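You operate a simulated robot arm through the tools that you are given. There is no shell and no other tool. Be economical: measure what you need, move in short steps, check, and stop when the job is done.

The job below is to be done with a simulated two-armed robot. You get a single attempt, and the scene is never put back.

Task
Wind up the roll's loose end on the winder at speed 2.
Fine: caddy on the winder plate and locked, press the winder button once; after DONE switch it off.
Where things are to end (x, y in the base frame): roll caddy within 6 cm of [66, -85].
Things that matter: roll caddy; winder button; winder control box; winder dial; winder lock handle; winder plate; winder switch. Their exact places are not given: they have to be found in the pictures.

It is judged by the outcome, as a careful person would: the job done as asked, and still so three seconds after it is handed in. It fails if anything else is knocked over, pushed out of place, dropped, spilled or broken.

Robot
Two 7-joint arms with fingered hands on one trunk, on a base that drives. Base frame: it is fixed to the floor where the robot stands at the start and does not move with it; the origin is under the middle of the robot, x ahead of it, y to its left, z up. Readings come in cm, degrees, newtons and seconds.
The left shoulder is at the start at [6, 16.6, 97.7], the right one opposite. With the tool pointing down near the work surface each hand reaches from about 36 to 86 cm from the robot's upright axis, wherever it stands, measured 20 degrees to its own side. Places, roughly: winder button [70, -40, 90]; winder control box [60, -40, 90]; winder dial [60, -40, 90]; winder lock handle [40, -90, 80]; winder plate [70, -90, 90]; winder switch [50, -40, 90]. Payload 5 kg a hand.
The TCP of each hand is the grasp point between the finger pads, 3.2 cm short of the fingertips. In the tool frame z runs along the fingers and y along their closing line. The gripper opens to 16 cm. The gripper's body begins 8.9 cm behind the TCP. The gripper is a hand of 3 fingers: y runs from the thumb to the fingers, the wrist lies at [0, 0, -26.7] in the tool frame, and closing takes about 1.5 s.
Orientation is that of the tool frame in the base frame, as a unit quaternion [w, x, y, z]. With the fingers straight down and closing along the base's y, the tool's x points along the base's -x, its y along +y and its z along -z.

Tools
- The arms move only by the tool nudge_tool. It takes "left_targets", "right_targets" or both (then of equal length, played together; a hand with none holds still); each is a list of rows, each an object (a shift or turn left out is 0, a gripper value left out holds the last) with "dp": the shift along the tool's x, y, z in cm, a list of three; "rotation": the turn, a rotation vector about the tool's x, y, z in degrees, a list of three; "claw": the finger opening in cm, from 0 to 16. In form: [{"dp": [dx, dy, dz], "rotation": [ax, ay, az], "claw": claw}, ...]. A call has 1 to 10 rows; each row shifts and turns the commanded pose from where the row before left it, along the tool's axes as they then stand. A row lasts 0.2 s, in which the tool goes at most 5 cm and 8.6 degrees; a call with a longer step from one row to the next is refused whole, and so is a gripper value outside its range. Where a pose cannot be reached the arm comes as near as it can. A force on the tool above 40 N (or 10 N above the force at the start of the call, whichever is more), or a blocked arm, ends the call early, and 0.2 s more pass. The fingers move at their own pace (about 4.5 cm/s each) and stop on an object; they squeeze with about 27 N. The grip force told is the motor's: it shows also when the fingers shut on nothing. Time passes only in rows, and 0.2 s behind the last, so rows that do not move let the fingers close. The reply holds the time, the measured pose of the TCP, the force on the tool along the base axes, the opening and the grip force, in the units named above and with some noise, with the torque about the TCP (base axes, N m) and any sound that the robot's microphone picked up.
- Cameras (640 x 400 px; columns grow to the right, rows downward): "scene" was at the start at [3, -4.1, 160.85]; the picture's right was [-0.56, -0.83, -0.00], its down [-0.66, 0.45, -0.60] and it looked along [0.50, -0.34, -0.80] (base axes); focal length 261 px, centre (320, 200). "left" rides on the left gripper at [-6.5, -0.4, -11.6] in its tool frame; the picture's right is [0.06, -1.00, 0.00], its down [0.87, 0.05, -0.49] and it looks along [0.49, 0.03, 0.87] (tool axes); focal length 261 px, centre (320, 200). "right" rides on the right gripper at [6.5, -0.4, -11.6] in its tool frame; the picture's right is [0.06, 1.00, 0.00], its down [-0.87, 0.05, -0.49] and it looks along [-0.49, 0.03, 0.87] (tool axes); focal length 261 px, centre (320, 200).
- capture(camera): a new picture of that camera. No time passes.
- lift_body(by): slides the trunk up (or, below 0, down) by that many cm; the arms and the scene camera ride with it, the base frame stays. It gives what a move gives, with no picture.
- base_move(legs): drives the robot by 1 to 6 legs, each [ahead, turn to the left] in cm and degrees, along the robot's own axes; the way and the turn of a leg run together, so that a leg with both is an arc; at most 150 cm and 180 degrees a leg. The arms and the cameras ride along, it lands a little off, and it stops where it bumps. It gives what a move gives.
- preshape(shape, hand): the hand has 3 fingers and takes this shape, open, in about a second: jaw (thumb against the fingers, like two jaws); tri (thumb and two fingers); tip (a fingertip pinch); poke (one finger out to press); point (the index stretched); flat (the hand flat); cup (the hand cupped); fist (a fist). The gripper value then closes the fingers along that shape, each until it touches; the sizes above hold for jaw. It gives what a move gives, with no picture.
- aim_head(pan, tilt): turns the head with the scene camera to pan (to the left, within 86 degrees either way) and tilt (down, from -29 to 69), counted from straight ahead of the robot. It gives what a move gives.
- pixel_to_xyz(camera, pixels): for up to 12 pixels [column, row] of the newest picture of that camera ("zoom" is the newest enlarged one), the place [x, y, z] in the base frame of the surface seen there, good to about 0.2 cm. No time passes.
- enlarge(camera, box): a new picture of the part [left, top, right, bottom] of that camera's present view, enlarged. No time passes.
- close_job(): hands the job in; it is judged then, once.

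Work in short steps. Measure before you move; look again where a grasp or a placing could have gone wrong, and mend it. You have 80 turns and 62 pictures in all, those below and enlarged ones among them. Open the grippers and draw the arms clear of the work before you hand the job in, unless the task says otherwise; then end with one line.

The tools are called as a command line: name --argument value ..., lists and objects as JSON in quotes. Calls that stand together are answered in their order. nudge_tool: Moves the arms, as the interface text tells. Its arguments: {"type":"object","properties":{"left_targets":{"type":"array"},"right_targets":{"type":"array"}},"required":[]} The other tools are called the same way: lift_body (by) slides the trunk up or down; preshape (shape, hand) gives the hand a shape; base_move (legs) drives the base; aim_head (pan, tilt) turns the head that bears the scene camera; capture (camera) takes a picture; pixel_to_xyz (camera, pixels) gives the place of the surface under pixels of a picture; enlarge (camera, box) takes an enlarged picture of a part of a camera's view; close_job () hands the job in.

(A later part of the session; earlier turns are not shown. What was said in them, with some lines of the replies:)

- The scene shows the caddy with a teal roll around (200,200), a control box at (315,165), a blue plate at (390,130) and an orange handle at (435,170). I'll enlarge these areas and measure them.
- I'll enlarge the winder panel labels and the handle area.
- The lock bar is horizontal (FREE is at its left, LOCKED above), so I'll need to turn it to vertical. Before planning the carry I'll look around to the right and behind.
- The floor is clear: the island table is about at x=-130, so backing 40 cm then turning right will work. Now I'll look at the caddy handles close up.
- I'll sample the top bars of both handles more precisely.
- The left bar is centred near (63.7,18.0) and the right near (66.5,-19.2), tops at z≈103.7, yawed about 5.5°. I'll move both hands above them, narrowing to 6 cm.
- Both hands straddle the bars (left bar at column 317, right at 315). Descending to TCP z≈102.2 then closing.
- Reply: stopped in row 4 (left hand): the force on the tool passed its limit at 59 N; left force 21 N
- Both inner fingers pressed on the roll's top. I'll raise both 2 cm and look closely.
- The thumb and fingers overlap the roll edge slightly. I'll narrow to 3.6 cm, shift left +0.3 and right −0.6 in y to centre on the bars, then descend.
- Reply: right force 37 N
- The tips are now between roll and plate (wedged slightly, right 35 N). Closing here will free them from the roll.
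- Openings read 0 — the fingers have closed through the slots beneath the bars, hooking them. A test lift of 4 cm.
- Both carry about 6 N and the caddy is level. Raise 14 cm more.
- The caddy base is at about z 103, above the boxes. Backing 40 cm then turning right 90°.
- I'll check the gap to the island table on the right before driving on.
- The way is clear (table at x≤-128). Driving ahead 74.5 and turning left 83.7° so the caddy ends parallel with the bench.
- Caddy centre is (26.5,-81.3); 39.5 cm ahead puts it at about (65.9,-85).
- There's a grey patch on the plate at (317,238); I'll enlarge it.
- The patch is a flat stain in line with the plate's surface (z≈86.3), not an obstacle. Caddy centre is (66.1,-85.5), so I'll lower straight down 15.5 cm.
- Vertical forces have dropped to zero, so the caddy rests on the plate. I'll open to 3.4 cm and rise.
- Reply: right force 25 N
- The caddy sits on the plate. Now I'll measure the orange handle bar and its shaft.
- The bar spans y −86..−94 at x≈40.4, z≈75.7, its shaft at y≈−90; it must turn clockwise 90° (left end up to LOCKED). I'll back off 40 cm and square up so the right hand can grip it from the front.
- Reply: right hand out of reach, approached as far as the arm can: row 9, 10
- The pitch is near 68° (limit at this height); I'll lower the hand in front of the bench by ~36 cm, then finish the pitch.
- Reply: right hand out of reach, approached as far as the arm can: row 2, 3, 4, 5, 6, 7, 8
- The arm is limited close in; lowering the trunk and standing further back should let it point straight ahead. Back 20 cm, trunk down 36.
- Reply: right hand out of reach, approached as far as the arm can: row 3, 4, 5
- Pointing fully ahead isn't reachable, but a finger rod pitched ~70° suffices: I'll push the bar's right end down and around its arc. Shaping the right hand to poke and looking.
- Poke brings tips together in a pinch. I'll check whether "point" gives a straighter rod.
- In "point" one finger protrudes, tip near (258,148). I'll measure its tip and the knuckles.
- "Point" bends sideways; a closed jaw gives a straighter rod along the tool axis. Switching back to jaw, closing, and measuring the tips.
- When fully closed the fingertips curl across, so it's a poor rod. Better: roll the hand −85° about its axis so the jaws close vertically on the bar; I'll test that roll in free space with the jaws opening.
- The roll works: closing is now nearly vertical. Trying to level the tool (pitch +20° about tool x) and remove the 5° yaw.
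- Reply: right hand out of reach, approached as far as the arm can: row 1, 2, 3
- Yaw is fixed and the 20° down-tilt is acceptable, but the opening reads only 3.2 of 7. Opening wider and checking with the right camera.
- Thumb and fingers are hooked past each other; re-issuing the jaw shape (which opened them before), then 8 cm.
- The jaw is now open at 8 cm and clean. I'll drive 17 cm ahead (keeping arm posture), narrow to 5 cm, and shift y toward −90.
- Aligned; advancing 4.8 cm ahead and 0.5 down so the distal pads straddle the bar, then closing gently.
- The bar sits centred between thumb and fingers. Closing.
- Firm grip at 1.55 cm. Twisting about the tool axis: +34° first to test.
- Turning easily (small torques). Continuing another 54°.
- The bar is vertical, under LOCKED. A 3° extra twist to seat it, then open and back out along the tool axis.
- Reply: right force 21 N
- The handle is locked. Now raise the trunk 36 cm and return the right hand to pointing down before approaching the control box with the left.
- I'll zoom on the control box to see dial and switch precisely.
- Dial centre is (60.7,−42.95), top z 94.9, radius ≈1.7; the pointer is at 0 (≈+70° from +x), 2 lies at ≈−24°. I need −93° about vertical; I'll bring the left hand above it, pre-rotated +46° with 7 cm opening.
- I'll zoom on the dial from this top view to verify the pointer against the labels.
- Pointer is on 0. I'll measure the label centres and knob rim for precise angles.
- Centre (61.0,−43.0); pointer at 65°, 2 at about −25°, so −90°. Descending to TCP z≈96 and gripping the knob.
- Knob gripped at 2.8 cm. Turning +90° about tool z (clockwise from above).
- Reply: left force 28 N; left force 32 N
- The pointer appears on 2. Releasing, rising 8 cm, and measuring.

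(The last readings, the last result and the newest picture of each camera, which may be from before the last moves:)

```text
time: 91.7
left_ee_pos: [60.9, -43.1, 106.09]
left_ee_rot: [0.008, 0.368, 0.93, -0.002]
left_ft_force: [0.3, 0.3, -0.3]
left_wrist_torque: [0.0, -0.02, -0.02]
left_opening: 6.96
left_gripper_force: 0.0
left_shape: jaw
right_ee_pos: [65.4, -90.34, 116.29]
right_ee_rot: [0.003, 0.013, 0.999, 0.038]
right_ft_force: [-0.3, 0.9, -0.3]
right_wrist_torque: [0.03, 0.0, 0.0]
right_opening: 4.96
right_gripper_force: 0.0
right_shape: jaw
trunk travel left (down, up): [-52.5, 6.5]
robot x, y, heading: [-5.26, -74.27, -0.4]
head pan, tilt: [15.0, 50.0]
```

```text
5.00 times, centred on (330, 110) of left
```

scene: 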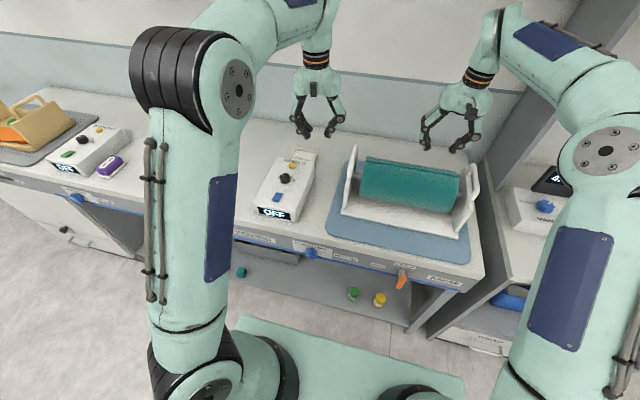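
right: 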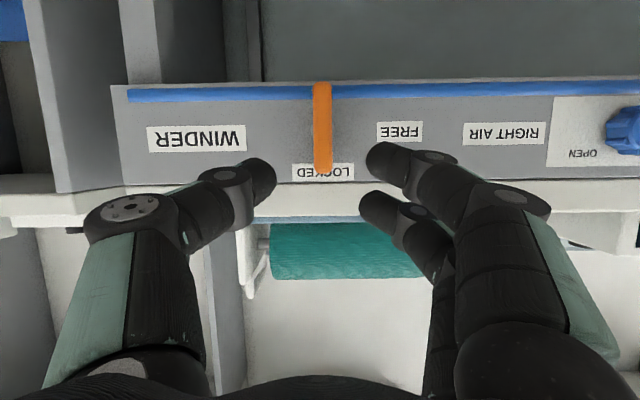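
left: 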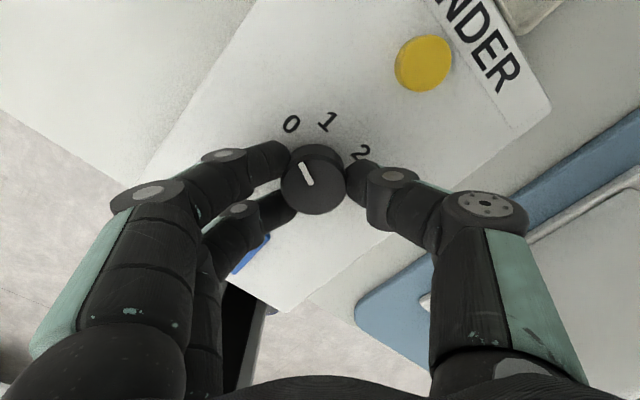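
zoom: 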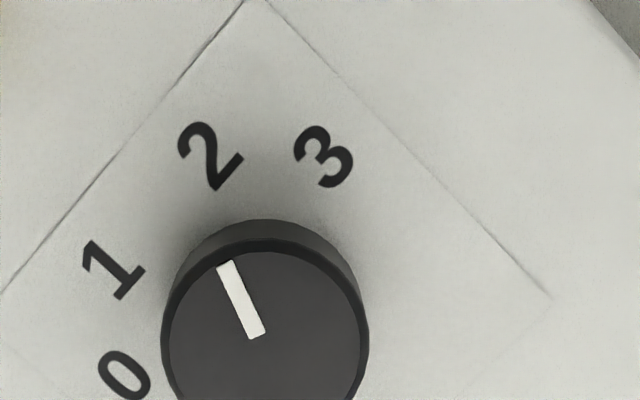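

The dial is on 2. Now shape the left hand to "point" for pressing, square its yaw, and look at where the fingertip is.

nudge_tool --left_targets '[{"dp": [0, 0, -4], "rotation": [0, 0, -8.6]}, {"rotation": [0, 0, -8.6]}, {"rotation": [0, 0, -8.6]}, {"rotation": [0, 0, -8.6]}, {"rotation": [0, 0, -8.6]}, {}]'

preshape --shape "point" --hand "left"

capture --camera "left"

```text
time: 93.1
left_ee_pos: [60.84, -43.18, 110.01]
left_ee_rot: [0.007, 0.002, 1.0, -0.005]
left_ft_force: [-0.5, 0.3, 0.7]
left_wrist_torque: [0.0, 0.01, 0.0]
left_opening: 6.95
left_gripper_force: 0.2
left_shape: jaw
right_ee_pos: [65.3, -90.25, 116.29]
right_ee_rot: [0.003, 0.013, 0.999, 0.037]
right_ft_force: [0.2, -0.6, -0.1]
right_wrist_torque: [-0.01, 0.0, 0.01]
right_opening: 4.97
right_gripper_force: 0.2
right_shape: jaw
trunk travel left (down, up): [-52.5, 6.5]
robot x, y, heading: [-4.94, -74.63, -0.2]
head pan, tilt: [15.0, 50.0]
```

```text
time: 94.0
left_ee_pos: [60.92, -43.13, 110.07]
left_ee_rot: [0.006, 0.002, 1.0, -0.004]
left_ft_force: [0.2, 0.0, 0.2]
left_wrist_torque: [0.0, 0.0, 0.0]
left_opening: 0.01
left_gripper_force: 0.0
left_shape: point
right_ee_pos: [65.26, -90.31, 116.32]
right_ee_rot: [0.003, 0.013, 0.999, 0.038]
right_ft_force: [0.4, 0.4, -0.7]
right_wrist_torque: [0.0, 0.0, -0.04]
right_opening: 4.93
right_gripper_force: 0.0
right_shape: jaw
trunk travel left (down, up): [-52.5, 6.5]
robot x, y, heading: [-4.86, -74.29, -0.3]
head pan, tilt: [15.0, 50.0]
```

```text
8 pictures are left
```

left: 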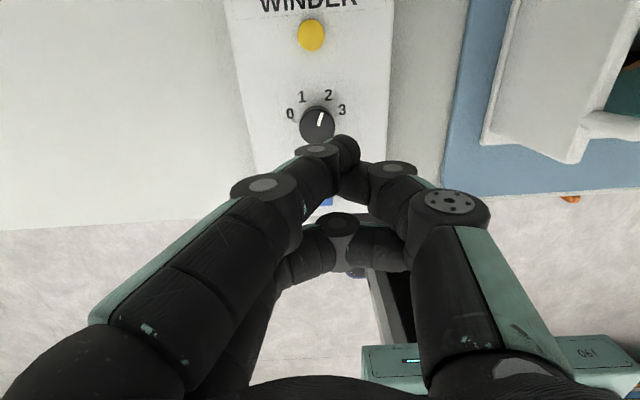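

The dial reads 2. Measuring the index fingertip (around (350,145)) and the folded knuckles.

pixel_to_xyz --camera "left" --pixels '[[345, 140], [352, 145], [355, 155], [350, 160], [340, 145], [335, 155], [318, 150], [365, 165], [395, 168], [340, 220], [355, 150]]'

```text
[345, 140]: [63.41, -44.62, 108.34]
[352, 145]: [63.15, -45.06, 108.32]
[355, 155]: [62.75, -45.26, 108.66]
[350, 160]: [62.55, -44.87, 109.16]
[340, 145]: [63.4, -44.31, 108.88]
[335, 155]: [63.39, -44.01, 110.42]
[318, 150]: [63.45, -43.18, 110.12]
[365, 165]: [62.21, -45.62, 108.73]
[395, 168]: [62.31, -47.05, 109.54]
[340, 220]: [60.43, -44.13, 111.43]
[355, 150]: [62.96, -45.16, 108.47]
```

The fingertip is about (+2.0,−1.85,−2.4) from the TCP. Moving it over the switch's raised front part (51.6,−43.1) and down to just above.

nudge_tool --left_targets '[{"dp": [3.8, 0.63, 0]}, {"dp": [3.8, 0.63, 0]}, {"dp": [3.8, 0.63, 0]}, {"dp": [0, 0, 4]}, {"dp": [0, 0, 4]}, {"dp": [0, 0, 4]}, {"dp": [0, 0, 1]}, {}]'

nudge_tool --left_targets '[{"dp": [0, 0, 0.3]}, {"dp": [0, 0, 0.3]}, {"dp": [0, 0, 0.3]}, {"dp": [0, 0, 0.3]}, {"dp": [0, 0, 0.3]}]'

```text
time: 95.8
left_ee_pos: [49.74, -41.31, 96.77]
left_ee_rot: [0.007, 0.003, 1.0, -0.004]
left_ft_force: [-0.9, -0.6, -0.2]
left_wrist_torque: [0.01, -0.01, -0.04]
left_opening: 0.0
left_gripper_force: 0.0
left_shape: point
right_ee_pos: [65.41, -90.42, 116.22]
right_ee_rot: [0.003, 0.013, 0.999, 0.038]
right_ft_force: [-0.5, 0.0, -0.5]
right_wrist_torque: [-0.02, -0.02, -0.01]
right_opening: 4.96
right_gripper_force: 0.0
right_shape: jaw
trunk travel left (down, up): [-52.5, 6.5]
robot x, y, heading: [-5.13, -74.11, -0.3]
head pan, tilt: [15.0, 50.0]
```

```text
time: 96.9
left_ee_pos: [49.71, -41.18, 96.09]
left_ee_rot: [0.011, 0.0, 1.0, -0.005]
left_ft_force: [-9.6, 0.3, 23.1]
left_wrist_torque: [-0.31, -0.23, -0.16]
left_opening: 0.0
left_gripper_force: 0.1
left_shape: point
right_ee_pos: [65.21, -90.28, 116.39]
right_ee_rot: [0.003, 0.012, 0.999, 0.038]
right_ft_force: [-0.4, -0.1, 1.1]
right_wrist_torque: [0.01, 0.02, 0.01]
right_opening: 4.95
right_gripper_force: 0.1
right_shape: jaw
trunk travel left (down, up): [-52.5, 6.5]
robot x, y, heading: [-4.82, -74.03, -0.1]
head pan, tilt: [15.0, 50.0]
stopped in row 5 (left hand): the force on the tool passed its limit at 44 N (the readings are from after the stop); the commanded pose is now the measured one
```

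Contact with a 44 N press. I'll raise 5 cm, pull back a bit, and look at the display.

nudge_tool --left_targets '[{"dp": [0, 0, -4]}, {"dp": [0, 0, -4]}, {}]'

enlarge --camera "scene" --box '[230, 130, 350, 230]'

```text
time: 97.7
left_ee_pos: [49.69, -41.08, 103.74]
left_ee_rot: [0.009, 0.0, 1.0, -0.004]
left_ft_force: [-0.7, 0.3, -0.7]
left_wrist_torque: [0.01, 0.01, -0.05]
left_opening: 0.0
left_gripper_force: 0.1
left_shape: point
right_ee_pos: [65.34, -90.23, 116.35]
right_ee_rot: [0.003, 0.013, 0.999, 0.038]
right_ft_force: [-0.1, -0.3, 0.3]
right_wrist_torque: [0.0, 0.02, -0.01]
right_opening: 4.94
right_gripper_force: 0.0
right_shape: jaw
trunk travel left (down, up): [-52.5, 6.5]
robot x, y, heading: [-5.24, -74.33, -0.2]
head pan, tilt: [15.0, 50.0]
```

```text
4.00 times, centred on (290, 180) of scene
```

zoom: 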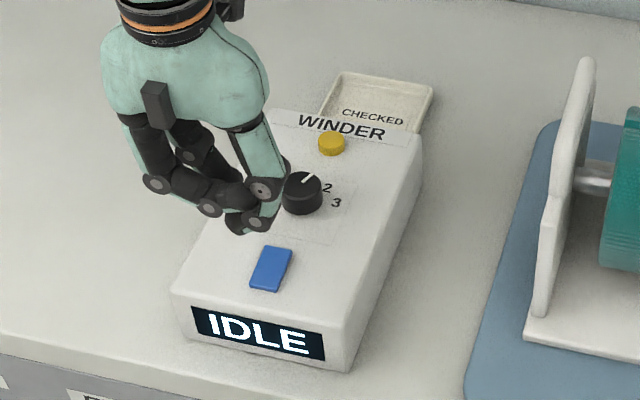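

The display now reads IDLE (on). Moving the fingertip over the yellow button (68.5,−43.25) and down to just above it.

pixel_to_xyz --camera "zoom" --pixels '[[280, 252], [272, 268], [263, 286], [332, 141]]'

nudge_tool --left_targets '[{"dp": [-4.2, -0.08, 0]}, {"dp": [-4.2, -0.08, 0]}, {"dp": [-4.2, -0.08, 0]}, {"dp": [-4.2, -0.08, 0]}, {"dp": [0, 0, 3]}, {"dp": [0, 0, 3]}, {}]'

```text
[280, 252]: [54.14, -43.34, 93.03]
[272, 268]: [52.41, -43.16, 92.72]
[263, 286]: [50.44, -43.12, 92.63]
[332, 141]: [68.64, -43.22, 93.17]
```

```text
time: 99.3
left_ee_pos: [66.62, -41.73, 97.93]
left_ee_rot: [0.009, 0.001, 1.0, -0.005]
left_ft_force: [-0.4, -0.6, -0.4]
left_wrist_torque: [0.0, -0.01, 0.0]
left_opening: 0.01
left_gripper_force: 0.1
left_shape: point
right_ee_pos: [65.42, -90.26, 116.31]
right_ee_rot: [0.003, 0.013, 0.999, 0.037]
right_ft_force: [-0.5, 1.6, 0.1]
right_wrist_torque: [0.0, -0.02, -0.03]
right_opening: 4.95
right_gripper_force: 0.1
right_shape: jaw
trunk travel left (down, up): [-52.5, 6.5]
robot x, y, heading: [-5.13, -74.23, -0.4]
head pan, tilt: [15.0, 50.0]
```

Rocker has flipped (far end now high, for switching off later). Pressing the button in small steps.

nudge_tool --left_targets '[{"dp": [0, 0.35, 0.4]}, {"dp": [0, 0, 0.4]}, {"dp": [0, 0, 0.4]}, {"dp": [0, 0, 0.3]}, {"dp": [0, 0, 0.3]}, {"dp": [0, 0, 0.3]}]'

```text
time: 100.7
left_ee_pos: [66.67, -41.22, 96.08]
left_ee_rot: [0.011, 0.001, 1.0, -0.005]
left_ft_force: [1.1, 0.7, 4.7]
left_wrist_torque: [-0.06, -0.1, -0.01]
left_opening: 0.0
left_gripper_force: 0.1
left_shape: point
right_ee_pos: [65.31, -90.27, 116.37]
right_ee_rot: [0.003, 0.014, 0.999, 0.038]
right_ft_force: [-0.2, 0.1, -0.1]
right_wrist_torque: [-0.02, -0.01, 0.02]
right_opening: 4.96
right_gripper_force: 0.0
right_shape: jaw
trunk travel left (down, up): [-52.5, 6.5]
robot x, y, heading: [-5.02, -74.03, -0.5]
head pan, tilt: [15.0, 50.0]
heard: click
```

A click was heard at 4.7 N: pressed. Raising the hand 8 cm and checking the display.

nudge_tool --left_targets '[{"dp": [0, 0, -2]}, {"dp": [0, 0, -4]}, {"dp": [0, 0, -4]}, {}]'

enlarge --camera "scene" --box '[250, 130, 490, 280]'

```text
time: 101.7
left_ee_pos: [66.42, -41.15, 106.01]
left_ee_rot: [0.009, 0.001, 1.0, -0.004]
left_ft_force: [-0.2, 0.3, 0.4]
left_wrist_torque: [0.0, -0.02, 0.05]
left_opening: 0.01
left_gripper_force: 0.1
left_shape: point
right_ee_pos: [65.39, -90.26, 116.14]
right_ee_rot: [0.002, 0.013, 0.999, 0.038]
right_ft_force: [-0.3, 0.0, -0.8]
right_wrist_torque: [0.03, -0.01, -0.03]
right_opening: 4.96
right_gripper_force: 0.1
right_shape: jaw
trunk travel left (down, up): [-52.5, 6.5]
robot x, y, heading: [-5.19, -74.23, -0.4]
head pan, tilt: [15.0, 50.0]
```

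```text
2.67 times, centred on (370, 205) of scene
```

zoom: 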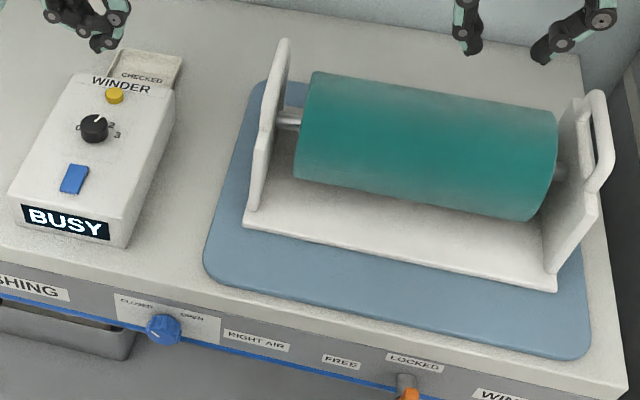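

BUSY and the roll is spinning. While waiting, I'll move the fingertip over the switch's far end (53.8,−43.2) at height and wait.

nudge_tool --left_targets '[{"dp": [4, -0.1, 0]}, {"dp": [4, -0.1, 0]}, {"dp": [4, 0, 0]}, {"dp": [2.6, 0, 0]}, {}, {}, {}, {}, {}, {}]'

nudge_tool --left_targets '[{}, {}, {}, {}, {}, {}, {}, {}, {}, {}]'

nudge_tool --left_targets '[{}, {}, {}, {}, {}, {}, {}, {}, {}, {}]'

nudge_tool --left_targets '[{}, {}, {}, {}, {}, {}, {}, {}, {}, {}]'

```text
time: 103.9
left_ee_pos: [51.79, -41.5, 106.06]
left_ee_rot: [0.009, 0.0, 1.0, -0.004]
left_ft_force: [0.4, -0.1, -0.3]
left_wrist_torque: [0.0, 0.0, -0.02]
left_opening: 0.0
left_gripper_force: 0.0
left_shape: point
right_ee_pos: [65.34, -90.28, 116.21]
right_ee_rot: [0.004, 0.013, 0.999, 0.037]
right_ft_force: [0.2, -0.5, -1.0]
right_wrist_torque: [0.01, 0.04, -0.03]
right_opening: 4.96
right_gripper_force: 0.0
right_shape: jaw
trunk travel left (down, up): [-52.5, 6.5]
robot x, y, heading: [-4.91, -74.54, -0.4]
head pan, tilt: [15.0, 50.0]
```

```text
time: 106.1
left_ee_pos: [51.91, -41.41, 105.87]
left_ee_rot: [0.009, 0.001, 1.0, -0.004]
left_ft_force: [-0.2, 1.4, -0.4]
left_wrist_torque: [0.01, -0.01, -0.01]
left_opening: 0.0
left_gripper_force: 0.0
left_shape: point
right_ee_pos: [65.43, -90.22, 116.23]
right_ee_rot: [0.003, 0.012, 0.999, 0.038]
right_ft_force: [0.3, -0.2, 0.3]
right_wrist_torque: [0.0, -0.01, 0.01]
right_opening: 4.96
right_gripper_force: 0.0
right_shape: jaw
trunk travel left (down, up): [-52.5, 6.5]
robot x, y, heading: [-4.74, -74.55, -0.3]
head pan, tilt: [15.0, 50.0]
```

```text
time: 108.3
left_ee_pos: [52.0, -41.56, 105.83]
left_ee_rot: [0.01, 0.002, 1.0, -0.004]
left_ft_force: [-0.5, 0.5, 0.3]
left_wrist_torque: [0.01, 0.0, 0.03]
left_opening: 0.0
left_gripper_force: 0.1
left_shape: point
right_ee_pos: [65.36, -90.32, 116.3]
right_ee_rot: [0.003, 0.012, 0.999, 0.037]
right_ft_force: [0.6, 0.2, 0.9]
right_wrist_torque: [0.0, 0.03, 0.02]
right_opening: 4.97
right_gripper_force: 0.1
right_shape: jaw
trunk travel left (down, up): [-52.5, 6.5]
robot x, y, heading: [-5.13, -74.03, -0.2]
head pan, tilt: [15.0, 50.0]
```

```text
time: 110.5
left_ee_pos: [52.01, -41.57, 105.88]
left_ee_rot: [0.01, 0.0, 1.0, -0.005]
left_ft_force: [-0.6, 0.7, -0.2]
left_wrist_torque: [0.02, 0.02, -0.01]
left_opening: 0.0
left_gripper_force: 0.1
left_shape: point
right_ee_pos: [65.29, -90.32, 116.3]
right_ee_rot: [0.003, 0.012, 0.999, 0.038]
right_ft_force: [0.0, 0.6, -0.1]
right_wrist_torque: [-0.02, -0.01, -0.03]
right_opening: 4.96
right_gripper_force: 0.0
right_shape: jaw
trunk travel left (down, up): [-52.5, 6.5]
robot x, y, heading: [-5.05, -74.54, -0.2]
head pan, tilt: [15.0, 50.0]
```

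No sound yet; I'll wait about 9 s more, then check the display.

nudge_tool --left_targets '[{}, {}, {}, {}, {}, {}, {}, {}, {}, {}]'

nudge_tool --left_targets '[{}, {}, {}, {}, {}, {}, {}, {}, {}, {}]'

nudge_tool --left_targets '[{}, {}, {}, {}, {}, {}, {}, {}, {}, {}]'

nudge_tool --left_targets '[{}, {}, {}, {}, {}, {}, {}, {}, {}, {}]'

enlarge --camera "scene" --box '[250, 130, 490, 280]'

```text
time: 112.7
left_ee_pos: [52.0, -41.46, 105.88]
left_ee_rot: [0.01, 0.001, 1.0, -0.004]
left_ft_force: [-0.4, 0.5, -0.4]
left_wrist_torque: [0.0, -0.01, 0.0]
left_opening: 0.0
left_gripper_force: 0.0
left_shape: point
right_ee_pos: [65.4, -90.22, 116.25]
right_ee_rot: [0.003, 0.014, 0.999, 0.037]
right_ft_force: [-0.5, -0.7, 0.4]
right_wrist_torque: [-0.02, -0.02, 0.02]
right_opening: 4.95
right_gripper_force: 0.0
right_shape: jaw
trunk travel left (down, up): [-52.5, 6.5]
robot x, y, heading: [-5.29, -74.38, -0.2]
head pan, tilt: [15.0, 50.0]
```

```text
time: 114.9
left_ee_pos: [51.9, -41.5, 105.95]
left_ee_rot: [0.01, 0.001, 1.0, -0.005]
left_ft_force: [0.1, -0.1, -0.3]
left_wrist_torque: [-0.02, -0.05, 0.02]
left_opening: 0.0
left_gripper_force: 0.0
left_shape: point
right_ee_pos: [65.37, -90.26, 116.28]
right_ee_rot: [0.002, 0.013, 0.999, 0.038]
right_ft_force: [0.1, 0.4, 0.3]
right_wrist_torque: [0.04, -0.01, -0.03]
right_opening: 4.95
right_gripper_force: 0.1
right_shape: jaw
trunk travel left (down, up): [-52.5, 6.5]
robot x, y, heading: [-4.57, -74.07, -0.0]
head pan, tilt: [15.0, 50.0]
```

```text
time: 117.1
left_ee_pos: [51.9, -41.57, 105.94]
left_ee_rot: [0.01, 0.001, 1.0, -0.003]
left_ft_force: [-0.3, -0.5, 0.5]
left_wrist_torque: [0.0, 0.03, -0.04]
left_opening: 0.0
left_gripper_force: 0.0
left_shape: point
right_ee_pos: [65.34, -90.24, 116.39]
right_ee_rot: [0.003, 0.013, 0.999, 0.037]
right_ft_force: [0.8, 0.6, -0.4]
right_wrist_torque: [0.0, 0.01, 0.05]
right_opening: 4.96
right_gripper_force: 0.0
right_shape: jaw
trunk travel left (down, up): [-52.5, 6.5]
robot x, y, heading: [-5.39, -74.46, -0.0]
head pan, tilt: [15.0, 50.0]
```

```text
time: 119.3
left_ee_pos: [51.9, -41.6, 105.8]
left_ee_rot: [0.009, 0.0, 1.0, -0.005]
left_ft_force: [-0.6, -0.3, -1.0]
left_wrist_torque: [0.0, 0.0, -0.02]
left_opening: 0.03
left_gripper_force: 0.0
left_shape: point
right_ee_pos: [65.49, -90.38, 116.27]
right_ee_rot: [0.003, 0.014, 0.999, 0.038]
right_ft_force: [-0.2, -0.7, 0.7]
right_wrist_torque: [-0.01, 0.02, 0.01]
right_opening: 4.97
right_gripper_force: 0.1
right_shape: jaw
trunk travel left (down, up): [-52.5, 6.5]
robot x, y, heading: [-4.98, -74.47, -0.2]
head pan, tilt: [15.0, 50.0]
```

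```text
2.67 times, centred on (370, 205) of scene
```

zoom: 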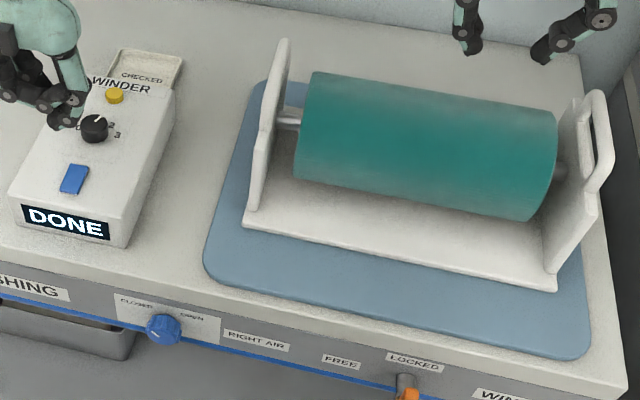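

DONE. Now pressing the far end of the switch to turn it off: descend to just above, then small steps.

nudge_tool --left_targets '[{"dp": [0.1, 0.2, 4]}, {"dp": [0, 0, 4]}, {"dp": [0, 0, 0.8]}, {}]'

nudge_tool --left_targets '[{"dp": [0, 0, 0.3]}, {"dp": [0, 0, 0.3]}, {"dp": [0, 0, 0.3]}, {"dp": [0, 0, 0.3]}, {"dp": [0, 0, 0.3]}]'

nudge_tool --left_targets '[{"dp": [0, 0, -4]}, {"dp": [0, 0, -5]}, {"dp": [0, 0, -5]}, {}]'

enlarge --camera "scene" --box '[250, 130, 490, 280]'

```text
time: 120.3
left_ee_pos: [51.86, -41.39, 97.02]
left_ee_rot: [0.01, 0.001, 1.0, -0.004]
left_ft_force: [0.4, -0.7, 0.5]
left_wrist_torque: [0.01, -0.03, -0.03]
left_opening: 0.01
left_gripper_force: 0.0
left_shape: point
right_ee_pos: [65.41, -90.25, 116.28]
right_ee_rot: [0.003, 0.013, 0.999, 0.038]
right_ft_force: [0.8, -0.1, -0.5]
right_wrist_torque: [-0.02, 0.05, -0.03]
right_opening: 4.95
right_gripper_force: 0.0
right_shape: jaw
trunk travel left (down, up): [-52.5, 6.5]
robot x, y, heading: [-5.39, -74.14, -0.1]
head pan, tilt: [15.0, 50.0]
```

```text
time: 121.4
left_ee_pos: [52.27, -41.02, 96.26]
left_ee_rot: [0.015, 0.0, 1.0, -0.004]
left_ft_force: [-2.4, 0.4, 20.9]
left_wrist_torque: [-0.26, 0.02, -0.06]
left_opening: 0.0
left_gripper_force: 0.0
left_shape: point
right_ee_pos: [65.33, -90.16, 116.21]
right_ee_rot: [0.004, 0.012, 0.999, 0.037]
right_ft_force: [0.3, 0.4, -0.1]
right_wrist_torque: [0.04, 0.01, 0.01]
right_opening: 4.96
right_gripper_force: 0.0
right_shape: jaw
trunk travel left (down, up): [-52.5, 6.5]
robot x, y, heading: [-4.98, -74.4, -0.1]
head pan, tilt: [15.0, 50.0]
stopped in row 5 (left hand): the force on the tool passed its limit at 44 N (the readings are from after the stop); the commanded pose is now the measured one
```

```text
time: 122.4
left_ee_pos: [51.8, -40.94, 109.84]
left_ee_rot: [0.013, 0.0, 1.0, -0.004]
left_ft_force: [-0.4, -0.9, 0.4]
left_wrist_torque: [0.0, 0.0, -0.02]
left_opening: 0.0
left_gripper_force: 0.1
left_shape: point
right_ee_pos: [65.33, -90.22, 116.23]
right_ee_rot: [0.003, 0.012, 0.999, 0.037]
right_ft_force: [-0.4, -0.2, 0.6]
right_wrist_torque: [0.02, 0.04, 0.01]
right_opening: 4.96
right_gripper_force: 0.1
right_shape: jaw
trunk travel left (down, up): [-52.5, 6.5]
robot x, y, heading: [-5.22, -74.44, -0.3]
head pan, tilt: [15.0, 50.0]
```

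```text
2.67 times, centred on (370, 205) of scene
```

zoom: 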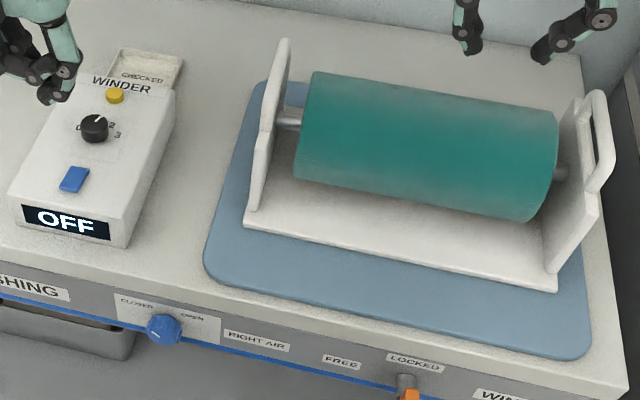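

OFF is shown, roll wound, caddy locked. Opening the left hand, raising a little and backing away clear.

nudge_tool --left_targets '[{"dp": [0, 0, -4]}, {"dp": [0, 0, -4]}, {}]'

preshape --shape "jaw" --hand "left"

base_move --legs '[[-35, 0]]'

nudge_tool --right_targets '[{"claw": 12}, {}, {}, {}, {}]'

capture --camera "scene"

```text
time: 123.2
left_ee_pos: [51.63, -40.8, 118.27]
left_ee_rot: [0.013, 0.0, 1.0, -0.004]
left_ft_force: [-0.7, -0.6, 0.5]
left_wrist_torque: [-0.03, -0.01, 0.03]
left_opening: 0.0
left_gripper_force: 0.1
left_shape: point
right_ee_pos: [65.41, -90.28, 116.3]
right_ee_rot: [0.003, 0.012, 0.999, 0.037]
right_ft_force: [0.5, 0.3, 0.1]
right_wrist_torque: [0.02, 0.0, -0.03]
right_opening: 4.95
right_gripper_force: 0.1
right_shape: jaw
trunk travel left (down, up): [-52.5, 6.5]
robot x, y, heading: [-5.33, -74.45, -0.1]
head pan, tilt: [15.0, 50.0]
```

```text
time: 124.1
left_ee_pos: [51.51, -40.94, 118.23]
left_ee_rot: [0.014, 0.0, 1.0, -0.005]
left_ft_force: [0.2, -1.0, -0.3]
left_wrist_torque: [0.0, -0.02, 0.01]
left_opening: 16.0
left_gripper_force: 0.0
left_shape: jaw
right_ee_pos: [65.28, -90.23, 116.25]
right_ee_rot: [0.003, 0.012, 0.999, 0.038]
right_ft_force: [-0.9, 0.3, -0.4]
right_wrist_torque: [0.02, 0.02, 0.0]
right_opening: 4.96
right_gripper_force: 0.0
right_shape: jaw
trunk travel left (down, up): [-52.5, 6.5]
robot x, y, heading: [-4.84, -74.16, -0.2]
head pan, tilt: [15.0, 50.0]
```

```text
time: 126.3
left_ee_pos: [16.79, -40.97, 118.21]
left_ee_rot: [0.015, 0.003, 1.0, -0.004]
left_ft_force: [0.4, 1.1, 0.2]
left_wrist_torque: [-0.03, 0.0, 0.01]
left_opening: 15.98
left_gripper_force: 0.1
left_shape: jaw
right_ee_pos: [30.5, -90.41, 116.42]
right_ee_rot: [0.003, 0.015, 0.999, 0.037]
right_ft_force: [-0.3, 0.3, 0.4]
right_wrist_torque: [-0.03, -0.03, 0.02]
right_opening: 4.95
right_gripper_force: 0.0
right_shape: jaw
trunk travel left (down, up): [-52.5, 6.5]
robot x, y, heading: [-39.74, -74.11, -0.3]
head pan, tilt: [15.0, 50.0]
```

```text
time: 127.5
left_ee_pos: [16.97, -40.98, 118.25]
left_ee_rot: [0.013, 0.002, 1.0, -0.005]
left_ft_force: [-1.0, -0.6, 0.7]
left_wrist_torque: [0.02, 0.0, -0.01]
left_opening: 15.98
left_gripper_force: 0.0
left_shape: jaw
right_ee_pos: [30.67, -90.38, 116.36]
right_ee_rot: [0.003, 0.014, 0.999, 0.038]
right_ft_force: [0.8, 0.5, 0.7]
right_wrist_torque: [0.0, 0.02, 0.01]
right_opening: 11.94
right_gripper_force: 0.2
right_shape: jaw
trunk travel left (down, up): [-52.5, 6.5]
robot x, y, heading: [-40.15, -73.85, -0.5]
head pan, tilt: [15.0, 50.0]
```

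```text
3 pictures are left
```

scene: 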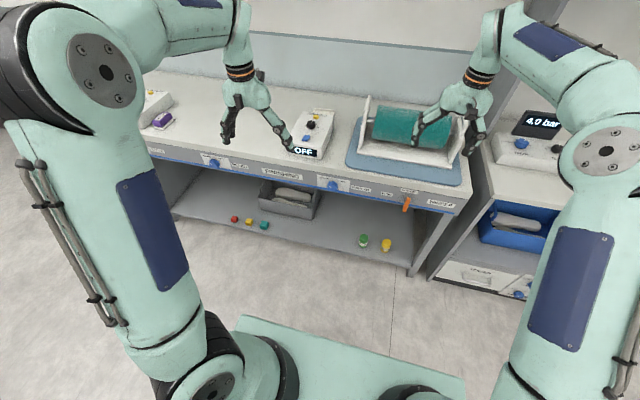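

Everything is in place: the display reads OFF, the lock handle is vertical, the caddy is on the plate and both hands are open and clear. Handing in.

close_job

```text
The job is handed in.
```

The roll's loose end was wound at speed 2: the caddy is locked on the winder plate near (66, -85), the button was pressed once, and the winder was switched off after DONE; I left a flat brown stain on the plate, now under the caddy, uncleaned.
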